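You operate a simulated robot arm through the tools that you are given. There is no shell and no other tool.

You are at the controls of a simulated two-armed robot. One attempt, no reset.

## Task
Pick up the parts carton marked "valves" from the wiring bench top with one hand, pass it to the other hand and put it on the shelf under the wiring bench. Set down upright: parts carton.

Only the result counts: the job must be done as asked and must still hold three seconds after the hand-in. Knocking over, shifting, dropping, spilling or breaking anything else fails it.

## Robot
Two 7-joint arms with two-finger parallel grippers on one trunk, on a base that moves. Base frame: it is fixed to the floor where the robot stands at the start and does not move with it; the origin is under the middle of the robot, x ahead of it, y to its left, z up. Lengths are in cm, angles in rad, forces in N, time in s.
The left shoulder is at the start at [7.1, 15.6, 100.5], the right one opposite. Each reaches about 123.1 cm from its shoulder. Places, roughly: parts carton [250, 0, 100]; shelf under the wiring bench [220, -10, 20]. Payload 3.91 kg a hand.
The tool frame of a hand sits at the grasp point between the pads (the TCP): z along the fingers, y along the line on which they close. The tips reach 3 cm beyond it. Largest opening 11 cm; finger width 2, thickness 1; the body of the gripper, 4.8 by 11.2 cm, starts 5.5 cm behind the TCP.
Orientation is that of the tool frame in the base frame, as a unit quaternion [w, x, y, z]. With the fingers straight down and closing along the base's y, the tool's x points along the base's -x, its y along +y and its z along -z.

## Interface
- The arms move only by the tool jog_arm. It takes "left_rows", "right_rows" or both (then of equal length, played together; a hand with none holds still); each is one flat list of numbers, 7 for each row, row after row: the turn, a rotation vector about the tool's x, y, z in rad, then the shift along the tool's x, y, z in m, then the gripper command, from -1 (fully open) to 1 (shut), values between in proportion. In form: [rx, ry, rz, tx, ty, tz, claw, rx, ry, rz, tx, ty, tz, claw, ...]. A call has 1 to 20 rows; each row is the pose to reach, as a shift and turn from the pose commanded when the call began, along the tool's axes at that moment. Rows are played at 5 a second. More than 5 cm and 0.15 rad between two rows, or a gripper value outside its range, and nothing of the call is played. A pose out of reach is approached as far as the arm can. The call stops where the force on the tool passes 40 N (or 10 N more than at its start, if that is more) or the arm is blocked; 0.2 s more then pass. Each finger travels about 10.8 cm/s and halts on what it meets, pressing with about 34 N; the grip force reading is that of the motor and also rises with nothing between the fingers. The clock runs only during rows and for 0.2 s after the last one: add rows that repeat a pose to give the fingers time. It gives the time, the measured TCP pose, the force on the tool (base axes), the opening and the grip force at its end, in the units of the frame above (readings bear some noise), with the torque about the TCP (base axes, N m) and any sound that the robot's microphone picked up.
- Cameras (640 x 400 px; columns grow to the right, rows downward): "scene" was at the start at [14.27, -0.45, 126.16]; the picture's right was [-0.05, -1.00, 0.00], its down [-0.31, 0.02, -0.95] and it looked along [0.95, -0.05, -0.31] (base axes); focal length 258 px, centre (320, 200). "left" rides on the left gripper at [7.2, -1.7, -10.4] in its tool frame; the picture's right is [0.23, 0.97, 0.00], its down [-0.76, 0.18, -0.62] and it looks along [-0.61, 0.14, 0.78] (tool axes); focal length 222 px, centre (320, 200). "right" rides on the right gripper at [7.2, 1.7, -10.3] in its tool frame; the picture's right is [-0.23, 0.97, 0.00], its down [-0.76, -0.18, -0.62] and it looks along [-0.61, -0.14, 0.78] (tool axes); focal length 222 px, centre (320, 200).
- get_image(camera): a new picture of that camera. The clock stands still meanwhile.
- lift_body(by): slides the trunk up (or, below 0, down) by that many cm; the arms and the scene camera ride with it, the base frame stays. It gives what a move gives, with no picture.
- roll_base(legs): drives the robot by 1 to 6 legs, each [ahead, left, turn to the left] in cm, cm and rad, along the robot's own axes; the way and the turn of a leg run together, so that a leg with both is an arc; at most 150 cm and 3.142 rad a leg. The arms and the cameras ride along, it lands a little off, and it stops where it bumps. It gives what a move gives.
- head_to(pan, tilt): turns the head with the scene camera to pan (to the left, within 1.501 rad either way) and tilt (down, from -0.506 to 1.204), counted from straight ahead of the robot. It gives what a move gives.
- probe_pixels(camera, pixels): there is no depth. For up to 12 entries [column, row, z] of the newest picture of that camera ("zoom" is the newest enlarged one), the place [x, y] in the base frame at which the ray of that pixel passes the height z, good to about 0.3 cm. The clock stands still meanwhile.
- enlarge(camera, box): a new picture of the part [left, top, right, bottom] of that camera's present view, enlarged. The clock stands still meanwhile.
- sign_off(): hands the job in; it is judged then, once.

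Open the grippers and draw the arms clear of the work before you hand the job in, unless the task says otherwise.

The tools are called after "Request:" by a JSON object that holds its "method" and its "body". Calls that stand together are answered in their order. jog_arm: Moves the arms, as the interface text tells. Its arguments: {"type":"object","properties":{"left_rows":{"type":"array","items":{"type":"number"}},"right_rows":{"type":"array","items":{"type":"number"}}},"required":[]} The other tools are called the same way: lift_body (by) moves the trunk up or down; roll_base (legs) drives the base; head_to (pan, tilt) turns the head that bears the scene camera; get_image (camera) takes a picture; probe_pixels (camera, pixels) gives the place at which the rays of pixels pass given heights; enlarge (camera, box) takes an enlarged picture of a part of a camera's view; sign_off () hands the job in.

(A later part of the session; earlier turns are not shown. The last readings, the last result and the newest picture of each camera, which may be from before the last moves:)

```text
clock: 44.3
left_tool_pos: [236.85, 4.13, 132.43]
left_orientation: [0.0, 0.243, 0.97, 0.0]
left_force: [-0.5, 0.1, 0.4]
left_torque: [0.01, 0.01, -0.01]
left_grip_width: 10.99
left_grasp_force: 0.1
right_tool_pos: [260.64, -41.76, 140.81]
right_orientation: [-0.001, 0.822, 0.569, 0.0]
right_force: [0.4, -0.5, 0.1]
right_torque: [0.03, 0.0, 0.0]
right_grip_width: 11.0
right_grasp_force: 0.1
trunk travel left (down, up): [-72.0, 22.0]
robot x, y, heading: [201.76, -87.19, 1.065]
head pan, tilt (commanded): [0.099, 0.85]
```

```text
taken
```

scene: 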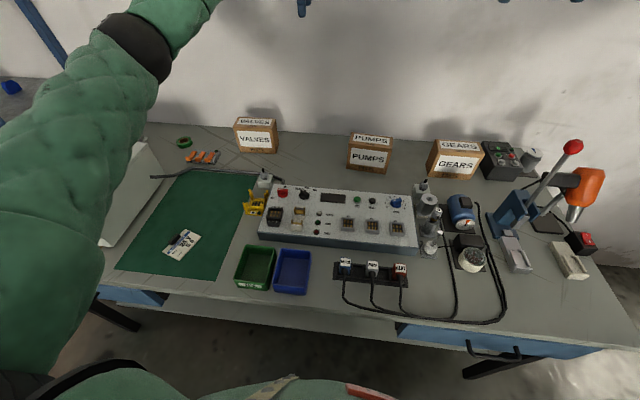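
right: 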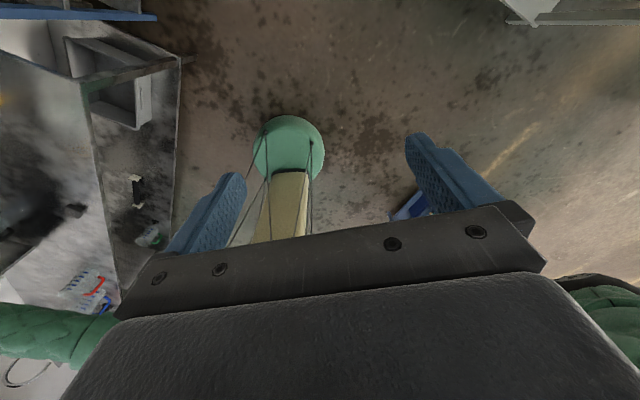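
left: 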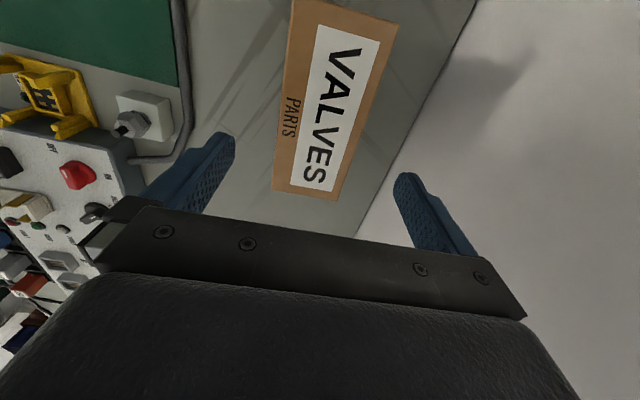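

Robot is now at (201.8,-87.2). I move the left hand 21 cm back to the left, above the VALVES carton, staying at z≈132.

Request:
{"method": "jog_arm", "body": {"left_rows": [0, 0, 0, 0.042, 0, 0, -1, 0, 0, 0, 0.084, 0, 0, -1, 0, 0, 0, 0.126, 0, 0, -1, 0, 0, 0, 0.168, 0, 0, -1, 0, 0, 0, 0.21, -0.001, 0, -1, 0, 0, 0, 0.21, -0.001, 0, -1]}}

Request:
{"method": "get_image", "body": {"camera": "scene"}}

Request:
{"method": "get_image", "body": {"camera": "left"}}

```text
clock: 45.7
left_tool_pos: [218.19, 14.0, 132.5]
left_orientation: [0.0, 0.243, 0.97, 0.0]
left_force: [-0.1, -0.3, -0.3]
left_torque: [-0.01, 0.04, -0.01]
left_grip_width: 10.96
left_grasp_force: 0.2
right_tool_pos: [260.67, -41.76, 140.82]
right_orientation: [-0.001, 0.823, 0.568, -0.001]
right_force: [0.7, -0.1, 1.0]
right_torque: [-0.03, 0.03, -0.02]
right_grip_width: 10.99
right_grasp_force: 0.1
trunk travel left (down, up): [-72.0, 22.0]
robot x, y, heading: [201.94, -87.63, 1.069]
head pan, tilt (commanded): [0.099, 0.85]
```

```text
taken
```

scene: 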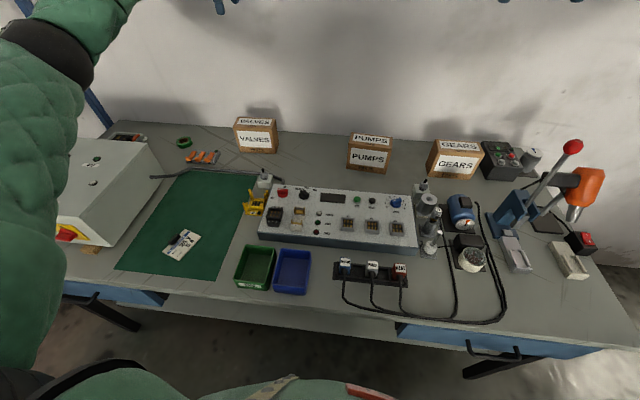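

```text
taken
```

left: 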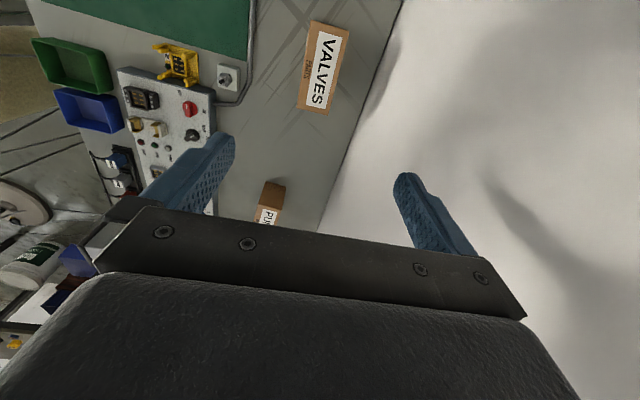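

Elbow now works out to about u≈67, i.e. ~20 cm right of the case's edge. I descend to z≈102 and check the readings of both hands for any sway.

Request:
{"method": "jog_arm", "body": {"left_rows": [0, 0, 0, 0, 0, 0.04, -1, 0, 0, 0, 0, 0, 0.08, -1, 0, 0, 0, 0, 0, 0.12, -1, 0, 0, 0, 0, 0, 0.16, -1, 0, 0, 0, 0, 0, 0.2, -1, 0, 0, 0, 0, 0, 0.24, -1, 0, 0, 0, 0, 0, 0.28, -1, 0, 0, 0, 0, 0, 0.305, -1, 0, 0, 0, 0, 0, 0.305, -1]}}

Request:
{"method": "get_image", "body": {"camera": "scene"}}

Request:
{"method": "get_image", "body": {"camera": "left"}}

```text
clock: 47.7
left_tool_pos: [218.29, 14.08, 101.94]
left_orientation: [0.0, 0.243, 0.97, 0.001]
left_force: [-0.3, 0.4, 0.3]
left_torque: [0.0, 0.05, 0.04]
left_grip_width: 11.0
left_grasp_force: 0.0
right_tool_pos: [260.61, -41.73, 141.02]
right_orientation: [0.0, 0.822, 0.569, 0.0]
right_force: [0.1, -0.1, -0.3]
right_torque: [0.0, 0.04, 0.01]
right_grip_width: 11.0
right_grasp_force: 0.2
trunk travel left (down, up): [-72.0, 22.0]
robot x, y, heading: [201.72, -87.37, 1.07]
head pan, tilt (commanded): [0.099, 0.85]
```

```text
taken
```

scene: 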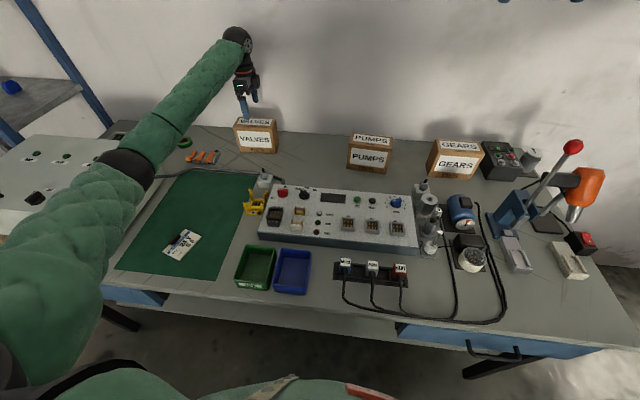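

```text
taken
```

left: 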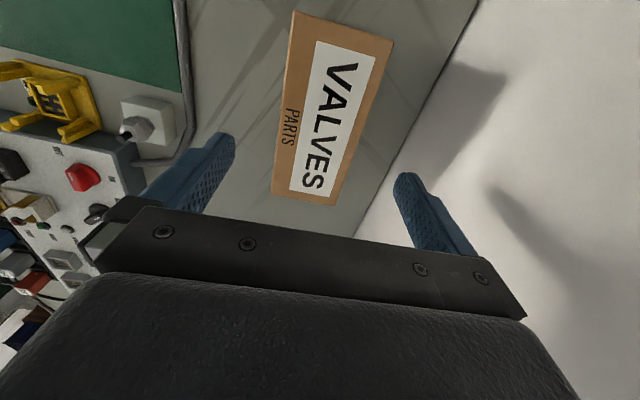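

No sway this time: TCP (218.3,14.1,101.9), carton centred between the fingers. I descend 10.4 cm so the pads take the top ~5 cm of the carton, then look.

Request:
{"method": "jog_arm", "body": {"left_rows": [0, 0, 0, 0, 0, 0.03, -1, 0, 0, 0, 0, 0, 0.055, -1, 0, 0, 0, 0, 0, 0.08, -1, 0, 0, 0, 0, 0, 0.104, -1, 0, 0, 0, 0, 0, 0.104, -1]}}

Request:
{"method": "enlarge", "body": {"camera": "scene", "box": [190, 20, 320, 165]}}

Request:
{"method": "get_image", "body": {"camera": "left"}}

```text
clock: 48.9
left_tool_pos: [217.96, 13.97, 91.62]
left_orientation: [0.0, 0.243, 0.97, 0.0]
left_force: [0.4, -0.1, -0.4]
left_torque: [0.04, -0.04, -0.02]
left_grip_width: 11.0
left_grasp_force: 0.0
right_tool_pos: [260.42, -41.83, 140.95]
right_orientation: [0.0, 0.822, 0.569, 0.001]
right_force: [1.1, 0.2, -0.6]
right_torque: [0.01, 0.04, 0.0]
right_grip_width: 11.02
right_grasp_force: 0.0
trunk travel left (down, up): [-72.0, 22.0]
robot x, y, heading: [201.76, -87.27, 1.07]
head pan, tilt (commanded): [0.099, 0.85]
```

```text
2.76 times, centred on (255, 92) of scene
```

zoom: 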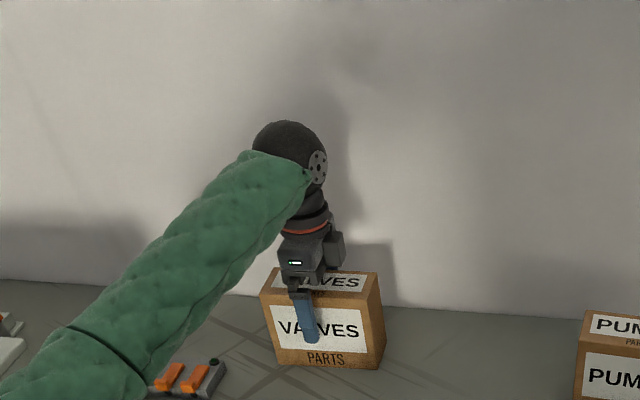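

```text
taken
```

left: 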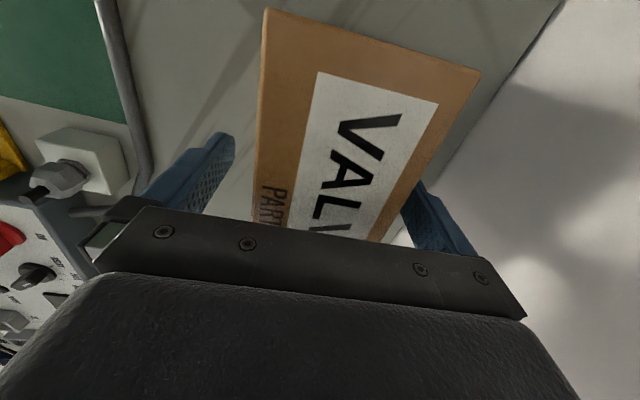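

The fingers straddle the carton's top half. I close the left gripper.

Request:
{"method": "jog_arm", "body": {"left_rows": [0, 0, 0, 0, 0, 0, 0, 0, 0, 0, 0, 0, 0, 1, 0, 0, 0, 0, 0, 0, 1, 0, 0, 0, 0, 0, 0, 1, 0, 0, 0, 0, 0, 0, 1]}}

Request:
{"method": "enlarge", "body": {"camera": "scene", "box": [190, 20, 320, 165]}}

Request:
{"method": "get_image", "body": {"camera": "left"}}

```text
clock: 50.1
left_tool_pos: [217.88, 14.01, 91.55]
left_orientation: [0.0, 0.242, 0.97, 0.0]
left_force: [0.4, 1.7, -0.1]
left_torque: [0.29, -0.18, 0.06]
left_grip_width: 6.95
left_grasp_force: 33.7
right_tool_pos: [260.47, -41.7, 140.74]
right_orientation: [0.0, 0.822, 0.569, 0.0]
right_force: [-0.2, 0.1, -0.8]
right_torque: [0.0, -0.01, 0.02]
right_grip_width: 11.01
right_grasp_force: 0.1
trunk travel left (down, up): [-72.0, 22.0]
robot x, y, heading: [201.71, -87.24, 1.07]
head pan, tilt (commanded): [0.099, 0.85]
```

```text
2.76 times, centred on (255, 92) of scene
```

zoom: 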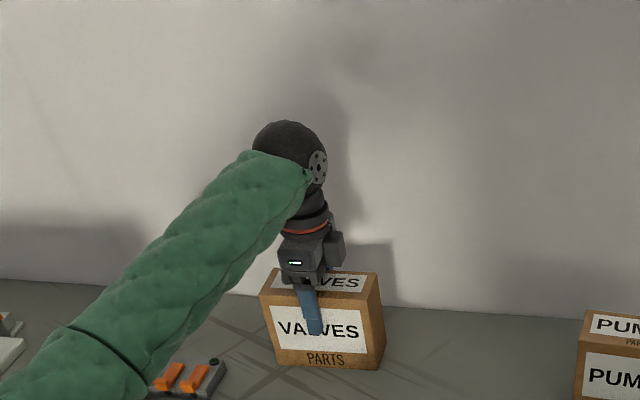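

```text
taken
```

left: 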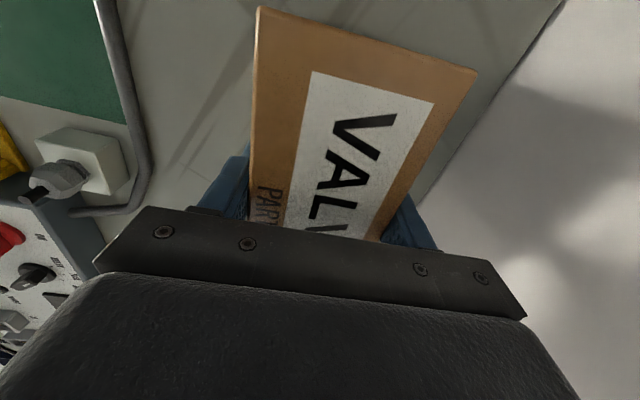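

Gripped: width 6.95 cm, 33.7 N. I lift gently 6 cm and check the load.

Request:
{"method": "jog_arm", "body": {"left_rows": [0, 0, 0, 0, 0, -0.01, 1, 0, 0, 0, 0, 0, -0.02, 1, 0, 0, 0, 0, 0, -0.035, 1, 0, 0, 0, 0, 0, -0.05, 1, 0, 0, 0, 0, 0, -0.06, 1, 0, 0, 0, 0, 0, -0.06, 1]}}

Request:
{"method": "enlarge", "body": {"camera": "scene", "box": [190, 20, 320, 165]}}

```text
clock: 51.5
left_tool_pos: [218.08, 14.08, 97.3]
left_orientation: [0.001, 0.243, 0.97, -0.002]
left_force: [0.2, 0.6, -5.9]
left_torque: [-0.02, -0.01, -0.02]
left_grip_width: 6.97
left_grasp_force: 33.4
right_tool_pos: [260.53, -41.6, 140.77]
right_orientation: [0.0, 0.822, 0.57, -0.001]
right_force: [0.5, -0.6, 0.2]
right_torque: [-0.03, -0.02, 0.02]
right_grip_width: 11.01
right_grasp_force: 0.1
trunk travel left (down, up): [-72.0, 22.0]
robot x, y, heading: [201.71, -87.47, 1.07]
head pan, tilt (commanded): [0.099, 0.85]
```

```text
2.76 times, centred on (255, 92) of scene
```

zoom: 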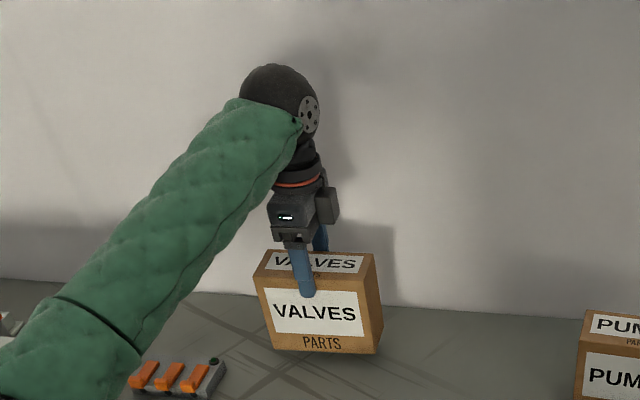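

The carton weighs about 6 N and hangs level. I lift it on to z≈128.

Request:
{"method": "jog_arm", "body": {"left_rows": [0, 0, 0, 0, 0, -0.03, 1, 0, 0, 0, 0, 0, -0.065, 1, 0, 0, 0, 0, 0, -0.1, 1, 0, 0, 0, 0, 0, -0.14, 1, 0, 0, 0, 0, 0, -0.18, 1, 0, 0, 0, 0, 0, -0.22, 1, 0, 0, 0, 0, 0, -0.26, 1, 0, 0, 0, 0, 0, -0.29, 1, 0, 0, 0, 0, 0, -0.305, 1, 0, 0, 0, 0, 0, -0.305, 1]}}

Request:
{"method": "get_image", "body": {"camera": "scene"}}

```text
clock: 53.7
left_tool_pos: [218.14, 14.19, 127.83]
left_orientation: [0.0, 0.243, 0.97, -0.001]
left_force: [0.3, 0.3, -6.1]
left_torque: [0.05, -0.02, 0.01]
left_grip_width: 6.97
left_grasp_force: 34.1
right_tool_pos: [260.46, -41.71, 140.83]
right_orientation: [-0.001, 0.822, 0.569, 0.0]
right_force: [0.1, -0.4, -0.2]
right_torque: [-0.02, -0.01, 0.04]
right_grip_width: 10.99
right_grasp_force: 0.0
trunk travel left (down, up): [-72.0, 22.0]
robot x, y, heading: [201.34, -87.41, 1.071]
head pan, tilt (commanded): [0.099, 0.85]
```

```text
taken
```

scene: 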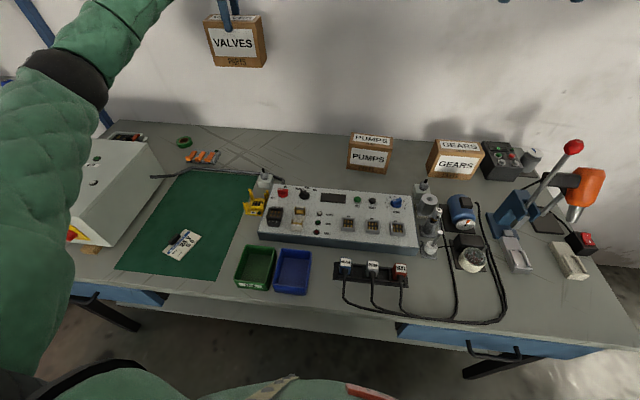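

The carton is at z≈128, well clear. I back the base 25 cm into the aisle to have room for the handover.

Request:
{"method": "roll_base", "body": {"legs": [[-25, 0, 0]]}}

Request:
{"method": "head_to", "body": {"pan": 0.15, "tilt": 0.55}}

Request:
{"method": "get_image", "body": {"camera": "scene"}}

```text
clock: 55.5
left_tool_pos: [205.77, -8.34, 127.86]
left_orientation: [-0.001, 0.242, 0.97, -0.001]
left_force: [0.0, 0.8, -6.1]
left_torque: [-0.01, 0.02, -0.02]
left_grip_width: 6.94
left_grasp_force: 33.6
right_tool_pos: [248.1, -64.12, 140.87]
right_orientation: [0.0, 0.822, 0.569, 0.0]
right_force: [0.3, 0.6, 0.7]
right_torque: [0.01, -0.01, 0.01]
right_grip_width: 11.0
right_grasp_force: 0.2
trunk travel left (down, up): [-72.0, 22.0]
robot x, y, heading: [189.32, -109.75, 1.07]
head pan, tilt (commanded): [0.099, 0.85]
```

```text
clock: 56.3
left_tool_pos: [205.78, -8.28, 127.95]
left_orientation: [0.0, 0.241, 0.97, -0.001]
left_force: [-0.4, 0.1, -5.5]
left_torque: [0.0, -0.01, 0.0]
left_grip_width: 6.96
left_grasp_force: 34.1
right_tool_pos: [248.13, -64.19, 140.82]
right_orientation: [0.0, 0.822, 0.569, 0.0]
right_force: [-0.3, 0.4, -0.3]
right_torque: [0.05, 0.0, 0.02]
right_grip_width: 11.02
right_grasp_force: 0.1
trunk travel left (down, up): [-72.0, 22.0]
robot x, y, heading: [189.25, -110.16, 1.072]
head pan, tilt (commanded): [0.15, 0.55]
```

```text
taken
```

scene: 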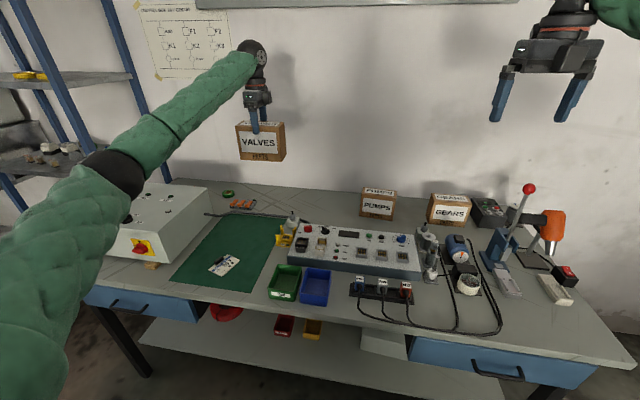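

The carton hangs level in the left hand over the bench front. Before planning the handover I enlarge both grippers to judge their shape (camera and motor-box overhang).

Request:
{"method": "enlarge", "body": {"camera": "scene", "box": [470, 0, 640, 130]}}

Request:
{"method": "enlarge", "body": {"camera": "scene", "box": [190, 30, 340, 170]}}

Request:
{"method": "enlarge", "body": {"camera": "scene", "box": [130, 260, 450, 400]}}

```text
3.08 times, centred on (555, 65) of scene
```

zoom: 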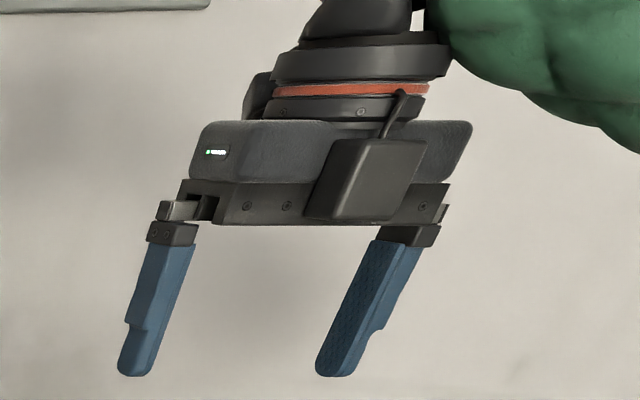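

```text
2.86 times, centred on (265, 100) of scene
```

zoom: 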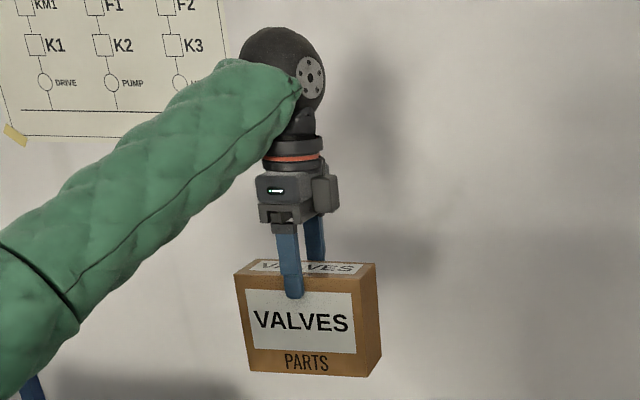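

```text
2.00 times, centred on (290, 330) of scene
```

zoom: 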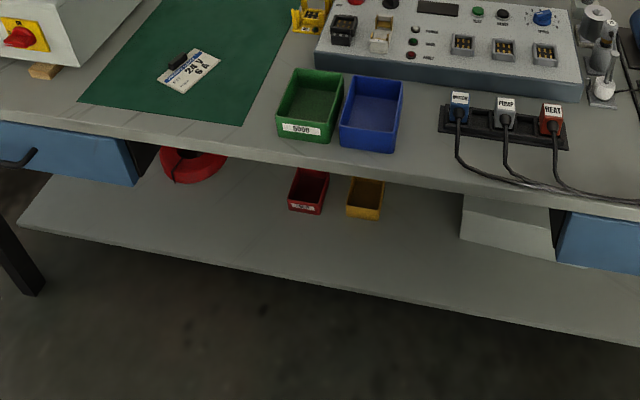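

The camera and box overhangs are small. I'll yaw the carton 45° (left hand +0.785 about its finger axis) and yaw the right hand -0.654 so it can come in from front-right along the carton's long side.

Request:
{"method": "jog_arm", "body": {"left_rows": [0, 0, 0.131, 0, 0, 0, 1, 0, 0, 0.262, 0, 0, 0, 1, 0, 0, 0.393, 0, 0, 0, 1, 0, 0, 0.524, 0, 0, 0, 1, 0, 0, 0.655, 0, 0, 0, 1, 0, 0, 0.785, 0, 0, 0, 1, 0, 0, 0.785, 0, 0, 0, 1], "right_rows": [0, 0, -0.109, 0, 0, 0, -1, 0, 0, -0.218, 0, 0, 0, -1, 0, 0, -0.327, 0, 0, 0, -1, 0, 0, -0.436, 0, 0, 0, -1, 0, 0, -0.545, 0, 0, 0, -1, 0, 0, -0.654, 0, 0, 0, -1, 0, 0, -0.654, 0, 0, 0, -1]}}

Request:
{"method": "jog_arm", "body": {"right_rows": [0, 0.142, 0, 0, 0, 0, -1, 0, 0.284, 0, 0, 0, 0, -1, 0, 0.426, 0, 0, 0, 0, -1, 0, 0.568, 0, 0, 0, 0, -1, 0, 0.71, 0, 0, 0, 0, -1, 0, 0.852, 0, 0, 0, 0, -1, 0, 0.994, 0, 0, 0, 0, -1, 0, 1.134, 0, 0, 0, 0, -1, 0, 1.134, 0, 0, 0, 0, -1]}}

Request:
{"method": "get_image", "body": {"camera": "scene"}}

```text
clock: 57.9
left_tool_pos: [205.74, -8.4, 127.95]
left_orientation: [0.0, 0.596, 0.803, 0.0]
left_force: [-1.1, -1.0, -5.9]
left_torque: [-0.03, 0.02, 0.03]
left_grip_width: 6.96
left_grasp_force: 34.0
right_tool_pos: [248.12, -64.17, 140.78]
right_orientation: [0.0, 0.595, 0.804, 0.0]
right_force: [0.1, -0.2, -0.8]
right_torque: [0.01, 0.01, 0.0]
right_grip_width: 10.99
right_grasp_force: 0.0
trunk travel left (down, up): [-72.0, 22.0]
robot x, y, heading: [189.56, -109.55, 1.073]
head pan, tilt (commanded): [0.15, 0.55]
```

```text
clock: 59.9
left_tool_pos: [205.83, -8.33, 127.93]
left_orientation: [0.001, 0.595, 0.804, 0.0]
left_force: [-0.3, 0.1, -5.9]
left_torque: [0.0, 0.03, 0.01]
left_grip_width: 6.98
left_grasp_force: 33.9
right_tool_pos: [248.12, -64.07, 140.81]
right_orientation: [-0.432, 0.502, 0.678, 0.32]
right_force: [-0.5, 0.0, 0.6]
right_torque: [-0.03, -0.02, -0.02]
right_grip_width: 11.0
right_grasp_force: 0.2
trunk travel left (down, up): [-72.0, 22.0]
robot x, y, heading: [189.34, -109.86, 1.071]
head pan, tilt (commanded): [0.15, 0.55]
```

```text
taken
```

scene: 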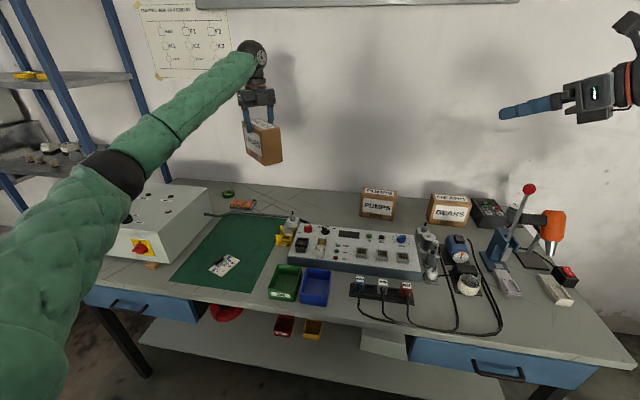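

Both hands now share the direction d≈(-0.29,0.957). I bring the left hand with the carton to about (219.6,-44.3,125), in front of the chest.

Request:
{"method": "jog_arm", "body": {"left_rows": [0, 0, 0, -0.043, 0.003, 0.003, 1, 0, 0, 0, -0.086, 0.006, 0.006, 1, 0, 0, 0, -0.129, 0.009, 0.009, 1, 0, 0, 0, -0.172, 0.012, 0.012, 1, 0, 0, 0, -0.215, 0.015, 0.015, 1, 0, 0, 0, -0.258, 0.018, 0.018, 1, 0, 0, 0, -0.301, 0.021, 0.021, 1, 0, 0, 0, -0.344, 0.025, 0.025, 1, 0, 0, 0, -0.37, 0.028, 0.03, 1, 0, 0, 0, -0.384, 0.028, 0.03, 1, 0, 0, 0, -0.384, 0.028, 0.03, 1]}}

Request:
{"method": "head_to", "body": {"pan": 0.0, "tilt": 0.35}}

Request:
{"method": "get_image", "body": {"camera": "scene"}}

Request:
{"method": "get_image", "body": {"camera": "right"}}

```text
clock: 62.3
left_tool_pos: [219.7, -44.42, 124.89]
left_orientation: [-0.001, 0.595, 0.804, -0.001]
left_force: [0.1, 0.0, -4.5]
left_torque: [0.0, -0.04, 0.01]
left_grip_width: 6.98
left_grasp_force: 34.1
right_tool_pos: [248.11, -64.19, 140.77]
right_orientation: [-0.432, 0.502, 0.677, 0.32]
right_force: [0.4, 0.1, -0.2]
right_torque: [0.04, 0.0, -0.04]
right_grip_width: 10.99
right_grasp_force: 0.0
trunk travel left (down, up): [-72.0, 22.0]
robot x, y, heading: [189.62, -109.73, 1.069]
head pan, tilt (commanded): [0.15, 0.55]
```

```text
clock: 63.0
left_tool_pos: [219.58, -44.43, 124.81]
left_orientation: [0.001, 0.595, 0.804, 0.0]
left_force: [-0.1, -0.3, -6.1]
left_torque: [-0.01, 0.01, -0.02]
left_grip_width: 6.96
left_grasp_force: 33.8
right_tool_pos: [248.18, -64.15, 140.75]
right_orientation: [-0.432, 0.502, 0.678, 0.319]
right_force: [-0.5, -0.7, -1.0]
right_torque: [-0.02, 0.02, -0.02]
right_grip_width: 11.01
right_grasp_force: 0.0
trunk travel left (down, up): [-72.0, 22.0]
robot x, y, heading: [189.86, -109.75, 1.069]
head pan, tilt (commanded): [0.0, 0.351]
```

```text
taken
```

scene: 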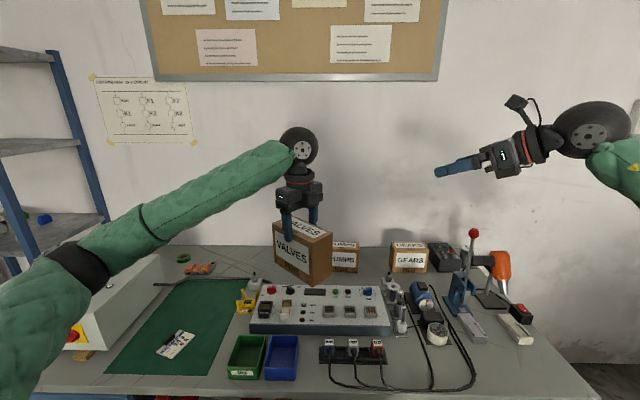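

```text
taken
```

right: 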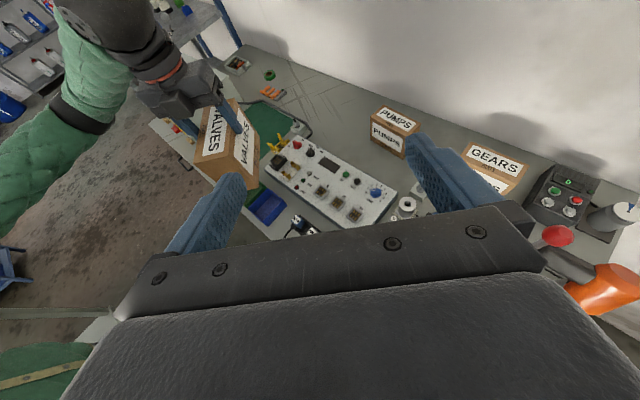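

Carton hangs in front of the chest; its right end is at about (221.7,-51.5). I bring the open right hand to a pre-grasp 14 cm short of the grip along its finger direction.

Request:
{"method": "jog_arm", "body": {"right_rows": [0, 0, 0, -0.011, -0.027, 0.019, -1, 0, 0, 0, -0.022, -0.054, 0.038, -1, 0, 0, 0, -0.034, -0.081, 0.057, -1, 0, 0, 0, -0.045, -0.108, 0.077, -1, 0, 0, 0, -0.056, -0.135, 0.096, -1, 0, 0, 0, -0.068, -0.162, 0.115, -1, 0, 0, 0, -0.079, -0.189, 0.134, -1, 0, 0, 0, -0.09, -0.2157, 0.153, -1, 0, 0, 0, -0.09, -0.2157, 0.153, -1]}}

Request:
{"method": "get_image", "body": {"camera": "scene"}}

Request:
{"method": "get_image", "body": {"camera": "right"}}

```text
clock: 65.0
left_tool_pos: [219.66, -44.62, 124.96]
left_orientation: [-0.001, 0.594, 0.804, -0.001]
left_force: [0.5, -0.5, -6.1]
left_torque: [-0.01, -0.02, 0.0]
left_grip_width: 6.96
left_grasp_force: 34.4
right_tool_pos: [224.57, -60.71, 126.36]
right_orientation: [-0.432, 0.503, 0.677, 0.32]
right_force: [0.2, 0.0, 0.1]
right_torque: [0.01, 0.03, 0.01]
right_grip_width: 11.02
right_grasp_force: 0.1
trunk travel left (down, up): [-72.0, 22.0]
robot x, y, heading: [189.7, -109.84, 1.069]
head pan, tilt (commanded): [0.0, 0.351]
```

```text
taken
```

scene: 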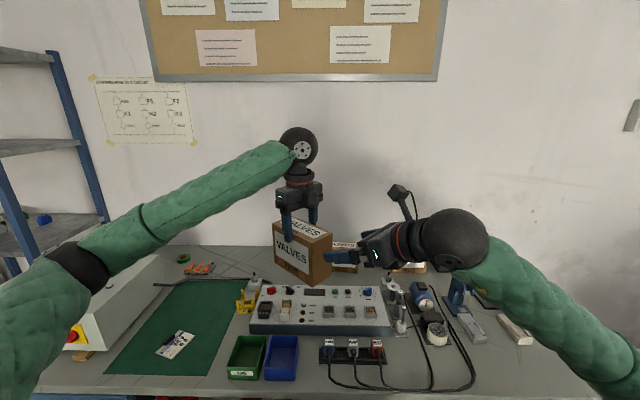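

```text
taken
```

right: 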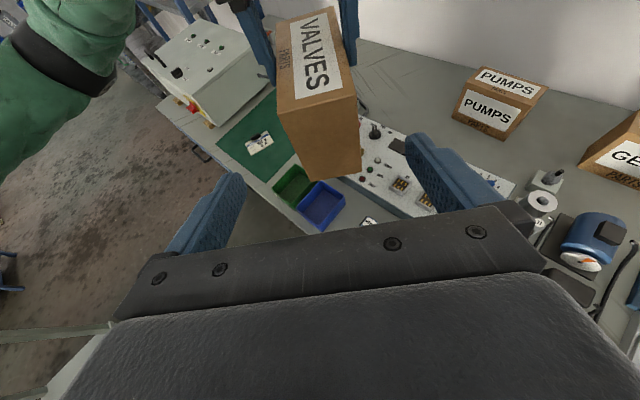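

I enlarge the right camera's view of the carton's near end face and probe its corners to check my predicted place (end-face corners near (218.4,-52.5) and (225.1,-50.5)).

Request:
{"method": "enlarge", "body": {"camera": "right", "box": [240, 0, 400, 200]}}

Request:
{"method": "enlarge", "body": {"camera": "scene", "box": [240, 120, 440, 300]}}

```text
2.00 times, centred on (320, 100) of right
```

zoom: 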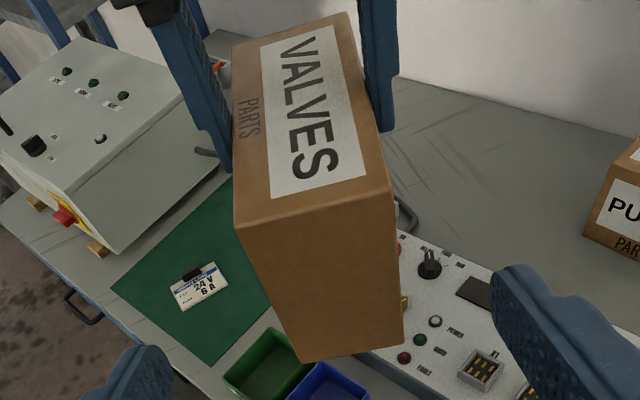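

```text
2.22 times, centred on (340, 210) of scene
```

zoom: 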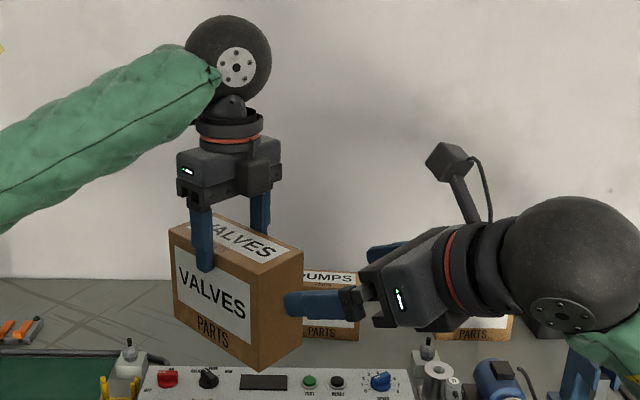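

I probe the four end-face corners in the right camera's view.

Request:
{"method": "probe_pixels", "body": {"camera": "right", "pixels": [[277.5, 112.5, 127.3], [355, 94, 127.3], [311, 181, 115.3], [361.5, 169, 115.3], [277.5, 112.5, 128.3], [311, 181, 114.3], [355, 94, 126.3], [361.5, 169, 116.3]]}}

```text
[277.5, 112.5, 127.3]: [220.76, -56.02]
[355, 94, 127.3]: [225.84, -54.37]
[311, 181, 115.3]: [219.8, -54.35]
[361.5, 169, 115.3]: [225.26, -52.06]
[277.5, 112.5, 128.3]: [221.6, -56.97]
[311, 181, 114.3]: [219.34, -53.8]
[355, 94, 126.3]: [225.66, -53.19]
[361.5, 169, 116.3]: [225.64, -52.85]
```

The right view says the carton's top is at z≈124 rather than 126.5, i.e. it may hang lower in the left hand than I assumed. I check the left camera for slip against the picture taken at the grasp.

Request:
{"method": "get_image", "body": {"camera": "left"}}

Request:
{"method": "enlarge", "body": {"camera": "scene", "box": [260, 170, 360, 300]}}

```text
taken
```

left: 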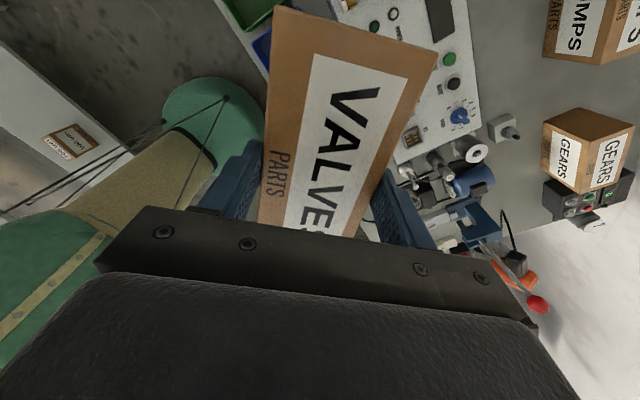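

```text
3.08 times, centred on (310, 235) of scene
```

zoom: 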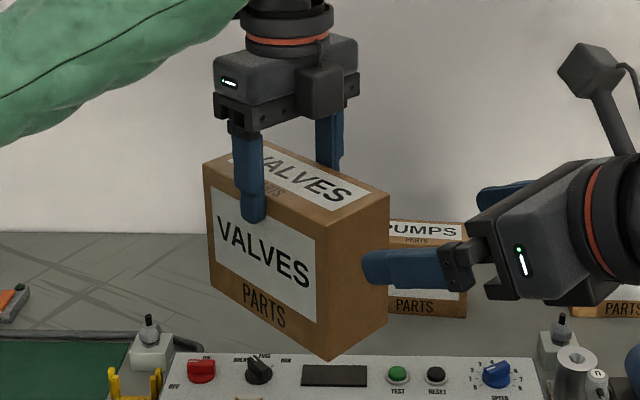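

The left view confirms the carton slid about 3 cm down in the left grip (overlap now ~2 cm), so I bring the right hand in promptly, lowered to match: TCP target (220.8,-48.5,117.5).

Request:
{"method": "jog_arm", "body": {"right_rows": [0, 0, 0, -0.015, 0, 0.01, -1, 0, 0, 0, -0.0264, 0, 0.03, -1, 0, 0, 0, -0.0264, 0, 0.06, -1, 0, 0, 0, -0.0264, -0.0005, 0.09, -1, 0, 0, 0, -0.0264, -0.0007, 0.115, -1, 0, 0, 0, -0.0264, -0.0007, 0.115, -1]}}

Request:
{"method": "get_image", "body": {"camera": "right"}}

Request:
{"method": "enlarge", "body": {"camera": "scene", "box": [260, 170, 400, 300]}}

Request:
{"method": "get_image", "body": {"camera": "left"}}

```text
clock: 66.4
left_tool_pos: [219.6, -44.42, 124.88]
left_orientation: [-0.001, 0.595, 0.804, 0.0]
left_force: [-0.3, 0.7, -6.2]
left_torque: [0.0, -0.01, 0.02]
left_grip_width: 6.99
left_grasp_force: 33.7
right_tool_pos: [222.1, -51.88, 118.85]
right_orientation: [-0.431, 0.502, 0.677, 0.32]
right_force: [-0.1, 0.1, 1.3]
right_torque: [0.0, -0.04, -0.03]
right_grip_width: 11.03
right_grasp_force: 0.1
trunk travel left (down, up): [-72.0, 22.0]
robot x, y, heading: [188.83, -109.74, 1.071]
head pan, tilt (commanded): [0.0, 0.351]
```

```text
taken
```

right: 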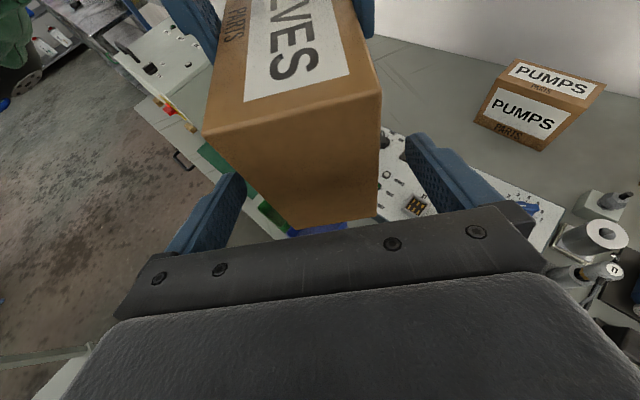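

```text
3.08 times, centred on (330, 235) of scene
```

zoom: 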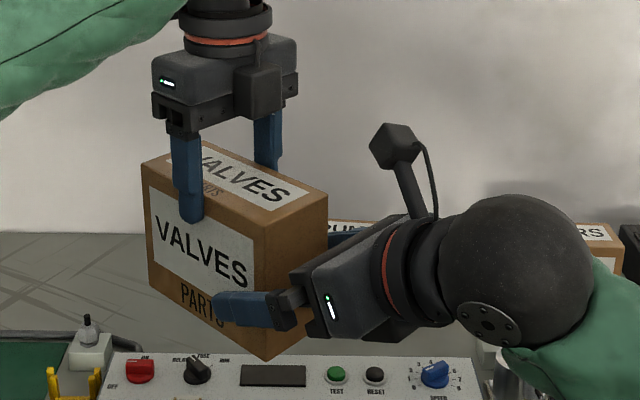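

```text
taken
```

left: 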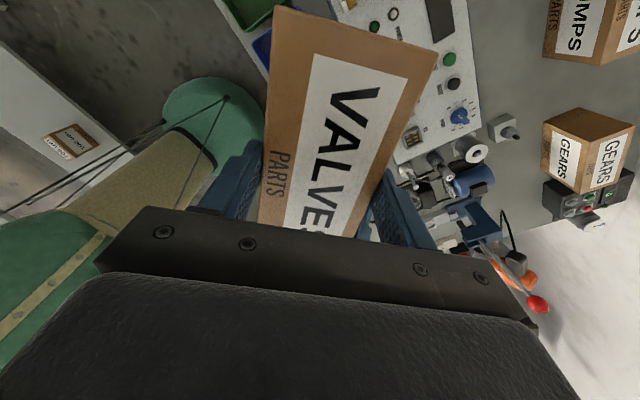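

No further slip: the left view is identical to before. The right fingers straddle the carton; I advance the last 3.3 cm slowly.

Request:
{"method": "jog_arm", "body": {"right_rows": [0, 0, 0, 0, 0, 0.012, -1, 0, 0, 0, 0, 0, 0.024, -1, 0, 0, 0, 0, 0, 0.033, -1, 0, 0, 0, 0, 0, 0.033, -1]}}

Request:
{"method": "get_image", "body": {"camera": "right"}}

Request:
{"method": "enlarge", "body": {"camera": "scene", "box": [260, 170, 400, 300]}}

```text
clock: 67.4
left_tool_pos: [219.65, -44.56, 124.86]
left_orientation: [-0.001, 0.595, 0.804, -0.001]
left_force: [-0.3, 0.8, -6.2]
left_torque: [0.05, -0.01, 0.0]
left_grip_width: 6.96
left_grasp_force: 33.9
right_tool_pos: [221.24, -49.06, 117.55]
right_orientation: [-0.432, 0.503, 0.677, 0.32]
right_force: [-0.2, 0.3, -0.3]
right_torque: [0.01, -0.01, -0.03]
right_grip_width: 11.01
right_grasp_force: 0.1
trunk travel left (down, up): [-72.0, 22.0]
robot x, y, heading: [189.29, -110.1, 1.069]
head pan, tilt (commanded): [0.0, 0.351]
```

```text
taken
```

right: 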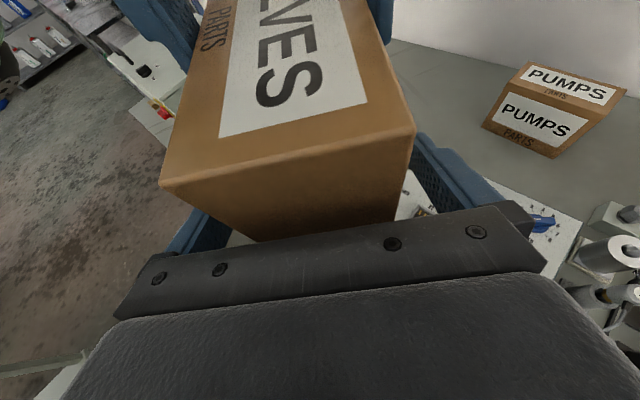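

```text
3.08 times, centred on (330, 235) of scene
```

zoom: 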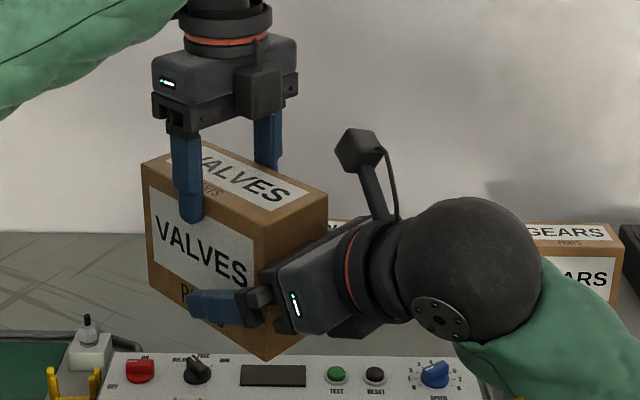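

Clear of the end face by over a centimetre still; I advance another 0.5 cm and close the right gripper while the left keeps holding.

Request:
{"method": "jog_arm", "body": {"right_rows": [0, 0, 0, 0, 0, 0.005, -1, 0, 0, 0, 0, 0, 0.005, 0, 0, 0, 0, 0, 0, 0.005, 1, 0, 0, 0, 0, 0, 0.005, 1, 0, 0, 0, 0, 0, 0.005, 1, 0, 0, 0, 0, 0, 0.005, 1]}}

Request:
{"method": "get_image", "body": {"camera": "right"}}

Request:
{"method": "enlarge", "body": {"camera": "scene", "box": [260, 170, 400, 300]}}

```text
clock: 68.8
left_tool_pos: [219.65, -44.51, 124.83]
left_orientation: [0.0, 0.595, 0.804, 0.0]
left_force: [-0.1, 2.8, -6.3]
left_torque: [0.11, -0.16, -0.5]
left_grip_width: 6.99
left_grasp_force: 33.4
right_tool_pos: [220.91, -48.72, 117.34]
right_orientation: [-0.432, 0.502, 0.678, 0.319]
right_force: [-0.1, -1.6, 0.6]
right_torque: [0.05, 0.17, 0.48]
right_grip_width: 6.98
right_grasp_force: 34.0
trunk travel left (down, up): [-72.0, 22.0]
robot x, y, heading: [189.35, -109.82, 1.071]
head pan, tilt (commanded): [0.0, 0.351]
```

```text
taken
```

right: 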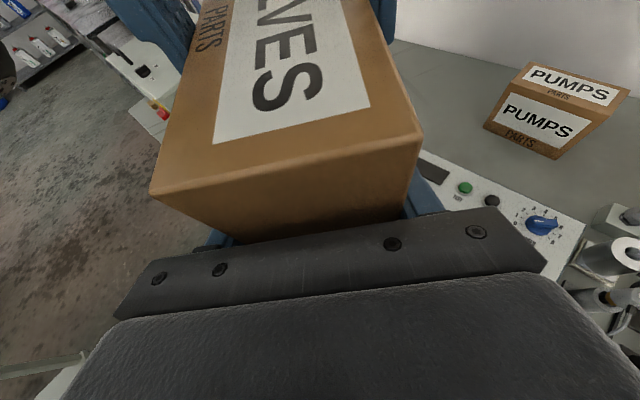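

```text
3.08 times, centred on (330, 235) of scene
```

zoom: 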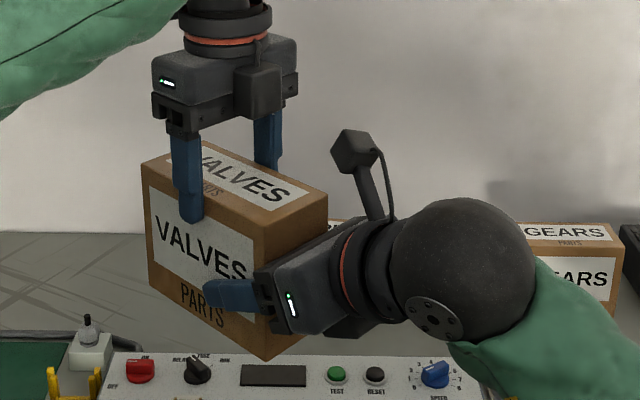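

Both hands now hold the carton (right: 6.98 cm, 34 N). Before letting go with the left I test the right grip's friction by raising the right hand 4 mm and reading how the load shifts.

Request:
{"method": "jog_arm", "body": {"right_rows": [0, 0, 0, 0.0018, 0, -0.0008, 1, 0, 0, 0, 0.0036, 0, -0.0017, 1, 0, 0, 0, 0.0036, 0, -0.0017, 1]}}

```text
clock: 69.6
left_tool_pos: [219.58, -44.45, 125.08]
left_orientation: [0.0, 0.594, 0.805, 0.0]
left_force: [-11.7, 12.9, 19.2]
left_torque: [-0.21, 0.48, -0.42]
left_grip_width: 7.01
left_grasp_force: 34.1
right_tool_pos: [220.88, -48.69, 117.41]
right_orientation: [-0.431, 0.503, 0.678, 0.319]
right_force: [11.5, -12.6, -18.1]
right_torque: [0.14, 0.11, 0.07]
right_grip_width: 6.98
right_grasp_force: 33.9
trunk travel left (down, up): [-72.0, 22.0]
robot x, y, heading: [189.32, -110.0, 1.071]
head pan, tilt (commanded): [0.0, 0.351]
```

The load shifts by about 25 N without any slip, so the right grip is firm. I ease the right hand back 3 mm so it just bears the weight, then open the left gripper.

Request:
{"method": "jog_arm", "body": {"right_rows": [0, 0, 0, -0.0027, 0, 0.00127, 1, 0, 0, 0, -0.0027, 0, 0.00127, 1]}}

Request:
{"method": "jog_arm", "body": {"left_rows": [0, 0, 0, 0, 0, 0, 0.2, 0, 0, 0, 0, 0, 0, -0.4, 0, 0, 0, 0, 0, 0, -1, 0, 0, 0, 0, 0, 0, -1]}}

Request:
{"method": "get_image", "body": {"camera": "right"}}

Request:
{"method": "enlarge", "body": {"camera": "scene", "box": [260, 170, 400, 300]}}

```text
clock: 70.2
left_tool_pos: [219.75, -44.45, 124.85]
left_orientation: [0.0, 0.595, 0.803, 0.0]
left_force: [-19.5, 14.3, 6.1]
left_torque: [1.03, 0.53, -0.54]
left_grip_width: 6.96
left_grasp_force: 34.2
right_tool_pos: [220.91, -48.55, 117.38]
right_orientation: [-0.432, 0.503, 0.678, 0.32]
right_force: [20.3, -14.9, -7.8]
right_torque: [-0.43, 0.88, -0.1]
right_grip_width: 6.99
right_grasp_force: 34.1
trunk travel left (down, up): [-72.0, 22.0]
robot x, y, heading: [189.28, -109.74, 1.074]
head pan, tilt (commanded): [0.0, 0.351]
```

```text
clock: 71.2
left_tool_pos: [219.77, -44.57, 124.91]
left_orientation: [0.0, 0.594, 0.804, 0.0]
left_force: [-0.6, 0.9, -0.2]
left_torque: [0.01, -0.05, -0.01]
left_grip_width: 11.0
left_grasp_force: 0.0
right_tool_pos: [220.86, -48.67, 117.27]
right_orientation: [-0.432, 0.503, 0.677, 0.32]
right_force: [0.2, -0.3, -0.8]
right_torque: [-0.26, -0.08, -0.01]
right_grip_width: 6.98
right_grasp_force: 34.2
trunk travel left (down, up): [-72.0, 22.0]
robot x, y, heading: [189.23, -109.71, 1.073]
head pan, tilt (commanded): [0.0, 0.351]
```

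```text
taken
```

right: 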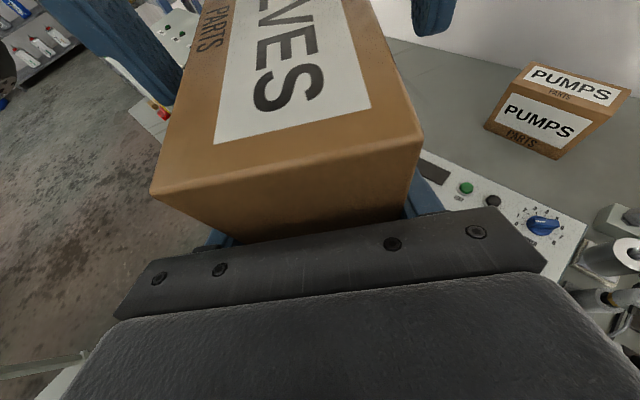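

```text
3.08 times, centred on (330, 235) of scene
```

zoom: 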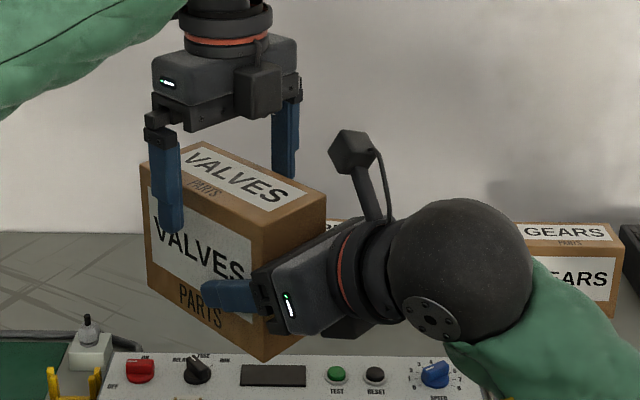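

The right hand alone holds the carton level. I raise the left hand 15 cm out of the way and re-read the load.

Request:
{"method": "jog_arm", "body": {"left_rows": [0, 0, 0, 0, 0, -0.02, -1, 0, 0, 0, 0, 0, -0.05, -1, 0, 0, 0, 0, 0, -0.09, -1, 0, 0, 0, 0, 0, -0.13, -1, 0, 0, 0, 0, 0, -0.15, -1, 0, 0, 0, 0, 0, -0.15, -1]}}

Request:
{"method": "get_image", "body": {"camera": "scene"}}

Request:
{"method": "get_image", "body": {"camera": "right"}}

```text
clock: 72.6
left_tool_pos: [219.6, -44.06, 140.0]
left_orientation: [0.0, 0.595, 0.804, 0.001]
left_force: [0.5, 0.4, 0.2]
left_torque: [0.01, 0.05, 0.03]
left_grip_width: 11.01
left_grasp_force: 0.0
right_tool_pos: [220.82, -48.56, 117.33]
right_orientation: [-0.431, 0.503, 0.678, 0.32]
right_force: [0.4, -0.2, -0.1]
right_torque: [-0.24, -0.05, 0.01]
right_grip_width: 7.0
right_grasp_force: 34.0
trunk travel left (down, up): [-72.0, 22.0]
robot x, y, heading: [189.55, -109.96, 1.071]
head pan, tilt (commanded): [0.0, 0.351]
```

```text
taken
```

scene: 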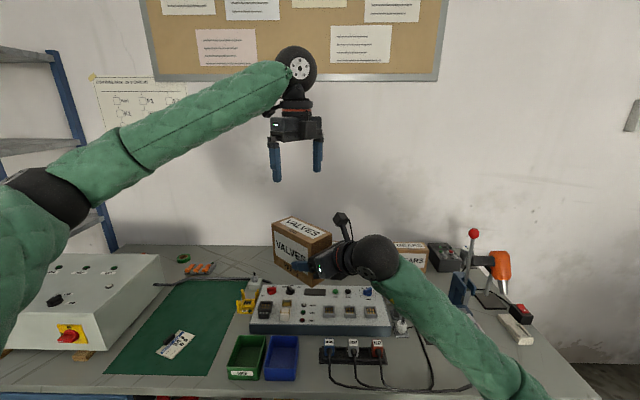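

```text
taken
```

right: 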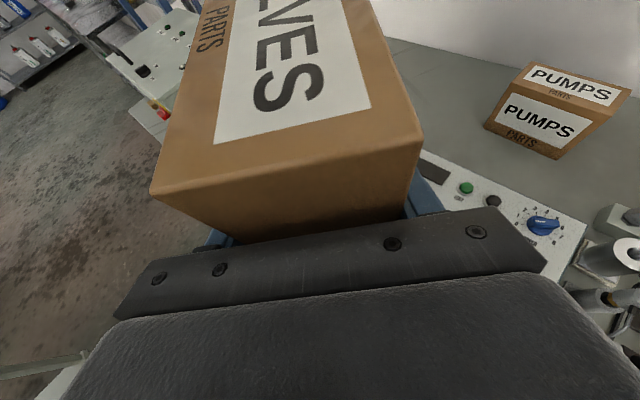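

The right hand holds the carton steadily. Now I look down at the shelf under the bench to choose a free spot.

Request:
{"method": "head_to", "body": {"pan": 0.1, "tilt": 0.85}}

Request:
{"method": "get_image", "body": {"camera": "scene"}}

Request:
{"method": "enlarge", "body": {"camera": "scene", "box": [100, 200, 420, 400]}}

```text
clock: 73.6
left_tool_pos: [219.53, -44.19, 140.01]
left_orientation: [0.0, 0.595, 0.804, 0.0]
left_force: [0.3, -1.0, 0.3]
left_torque: [0.0, -0.03, 0.0]
left_grip_width: 10.99
left_grasp_force: 0.1
right_tool_pos: [220.77, -48.64, 117.33]
right_orientation: [-0.432, 0.502, 0.678, 0.32]
right_force: [0.6, 0.3, -0.2]
right_torque: [-0.23, -0.08, -0.03]
right_grip_width: 7.0
right_grasp_force: 34.4
trunk travel left (down, up): [-72.0, 22.0]
robot x, y, heading: [189.21, -109.88, 1.07]
head pan, tilt (commanded): [0.099, 0.85]
```

```text
taken
```

scene: 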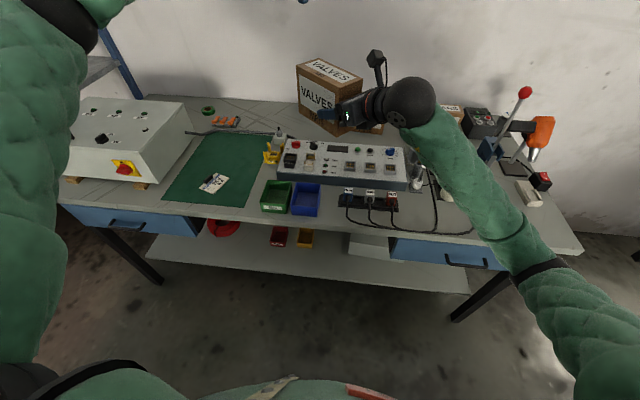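

```text
2.00 times, centred on (260, 300) of scene
```

zoom: 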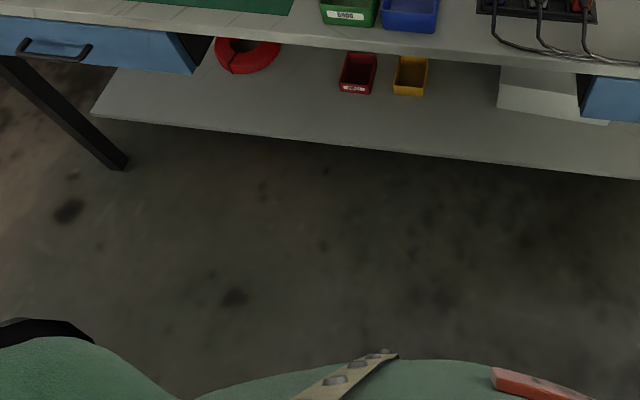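

I probe the shelf's front edge and the objects on it at z≈20 to find the free stretch.

Request:
{"method": "probe_pixels", "body": {"camera": "zoom", "pixels": [[92, 112, 20], [350, 145, 20], [630, 177, 20], [342, 93, 20], [395, 93, 20], [425, 96, 20], [497, 108, 20], [608, 124, 20], [232, 72, 20], [280, 50, 20], [350, 145, 15], [350, 145, 25]]}}

Request:
{"method": "probe_pixels", "body": {"camera": "scene", "pixels": [[150, 219, 82], [330, 235, 82], [500, 251, 82], [165, 283, 0], [457, 321, 0], [395, 260, 62], [500, 270, 62], [190, 237, 62]]}}

```text
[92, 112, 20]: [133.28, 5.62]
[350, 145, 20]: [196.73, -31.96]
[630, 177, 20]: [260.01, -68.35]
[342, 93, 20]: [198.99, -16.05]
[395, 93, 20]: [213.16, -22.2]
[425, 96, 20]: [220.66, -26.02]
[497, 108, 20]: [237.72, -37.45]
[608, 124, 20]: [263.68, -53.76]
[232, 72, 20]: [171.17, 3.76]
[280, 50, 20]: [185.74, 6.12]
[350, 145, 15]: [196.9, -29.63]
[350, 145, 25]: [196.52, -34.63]
```

```text
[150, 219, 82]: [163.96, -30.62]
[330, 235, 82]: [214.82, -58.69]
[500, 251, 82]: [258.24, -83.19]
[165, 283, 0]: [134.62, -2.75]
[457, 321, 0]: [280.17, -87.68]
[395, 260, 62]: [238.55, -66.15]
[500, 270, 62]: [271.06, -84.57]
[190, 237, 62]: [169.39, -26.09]
```

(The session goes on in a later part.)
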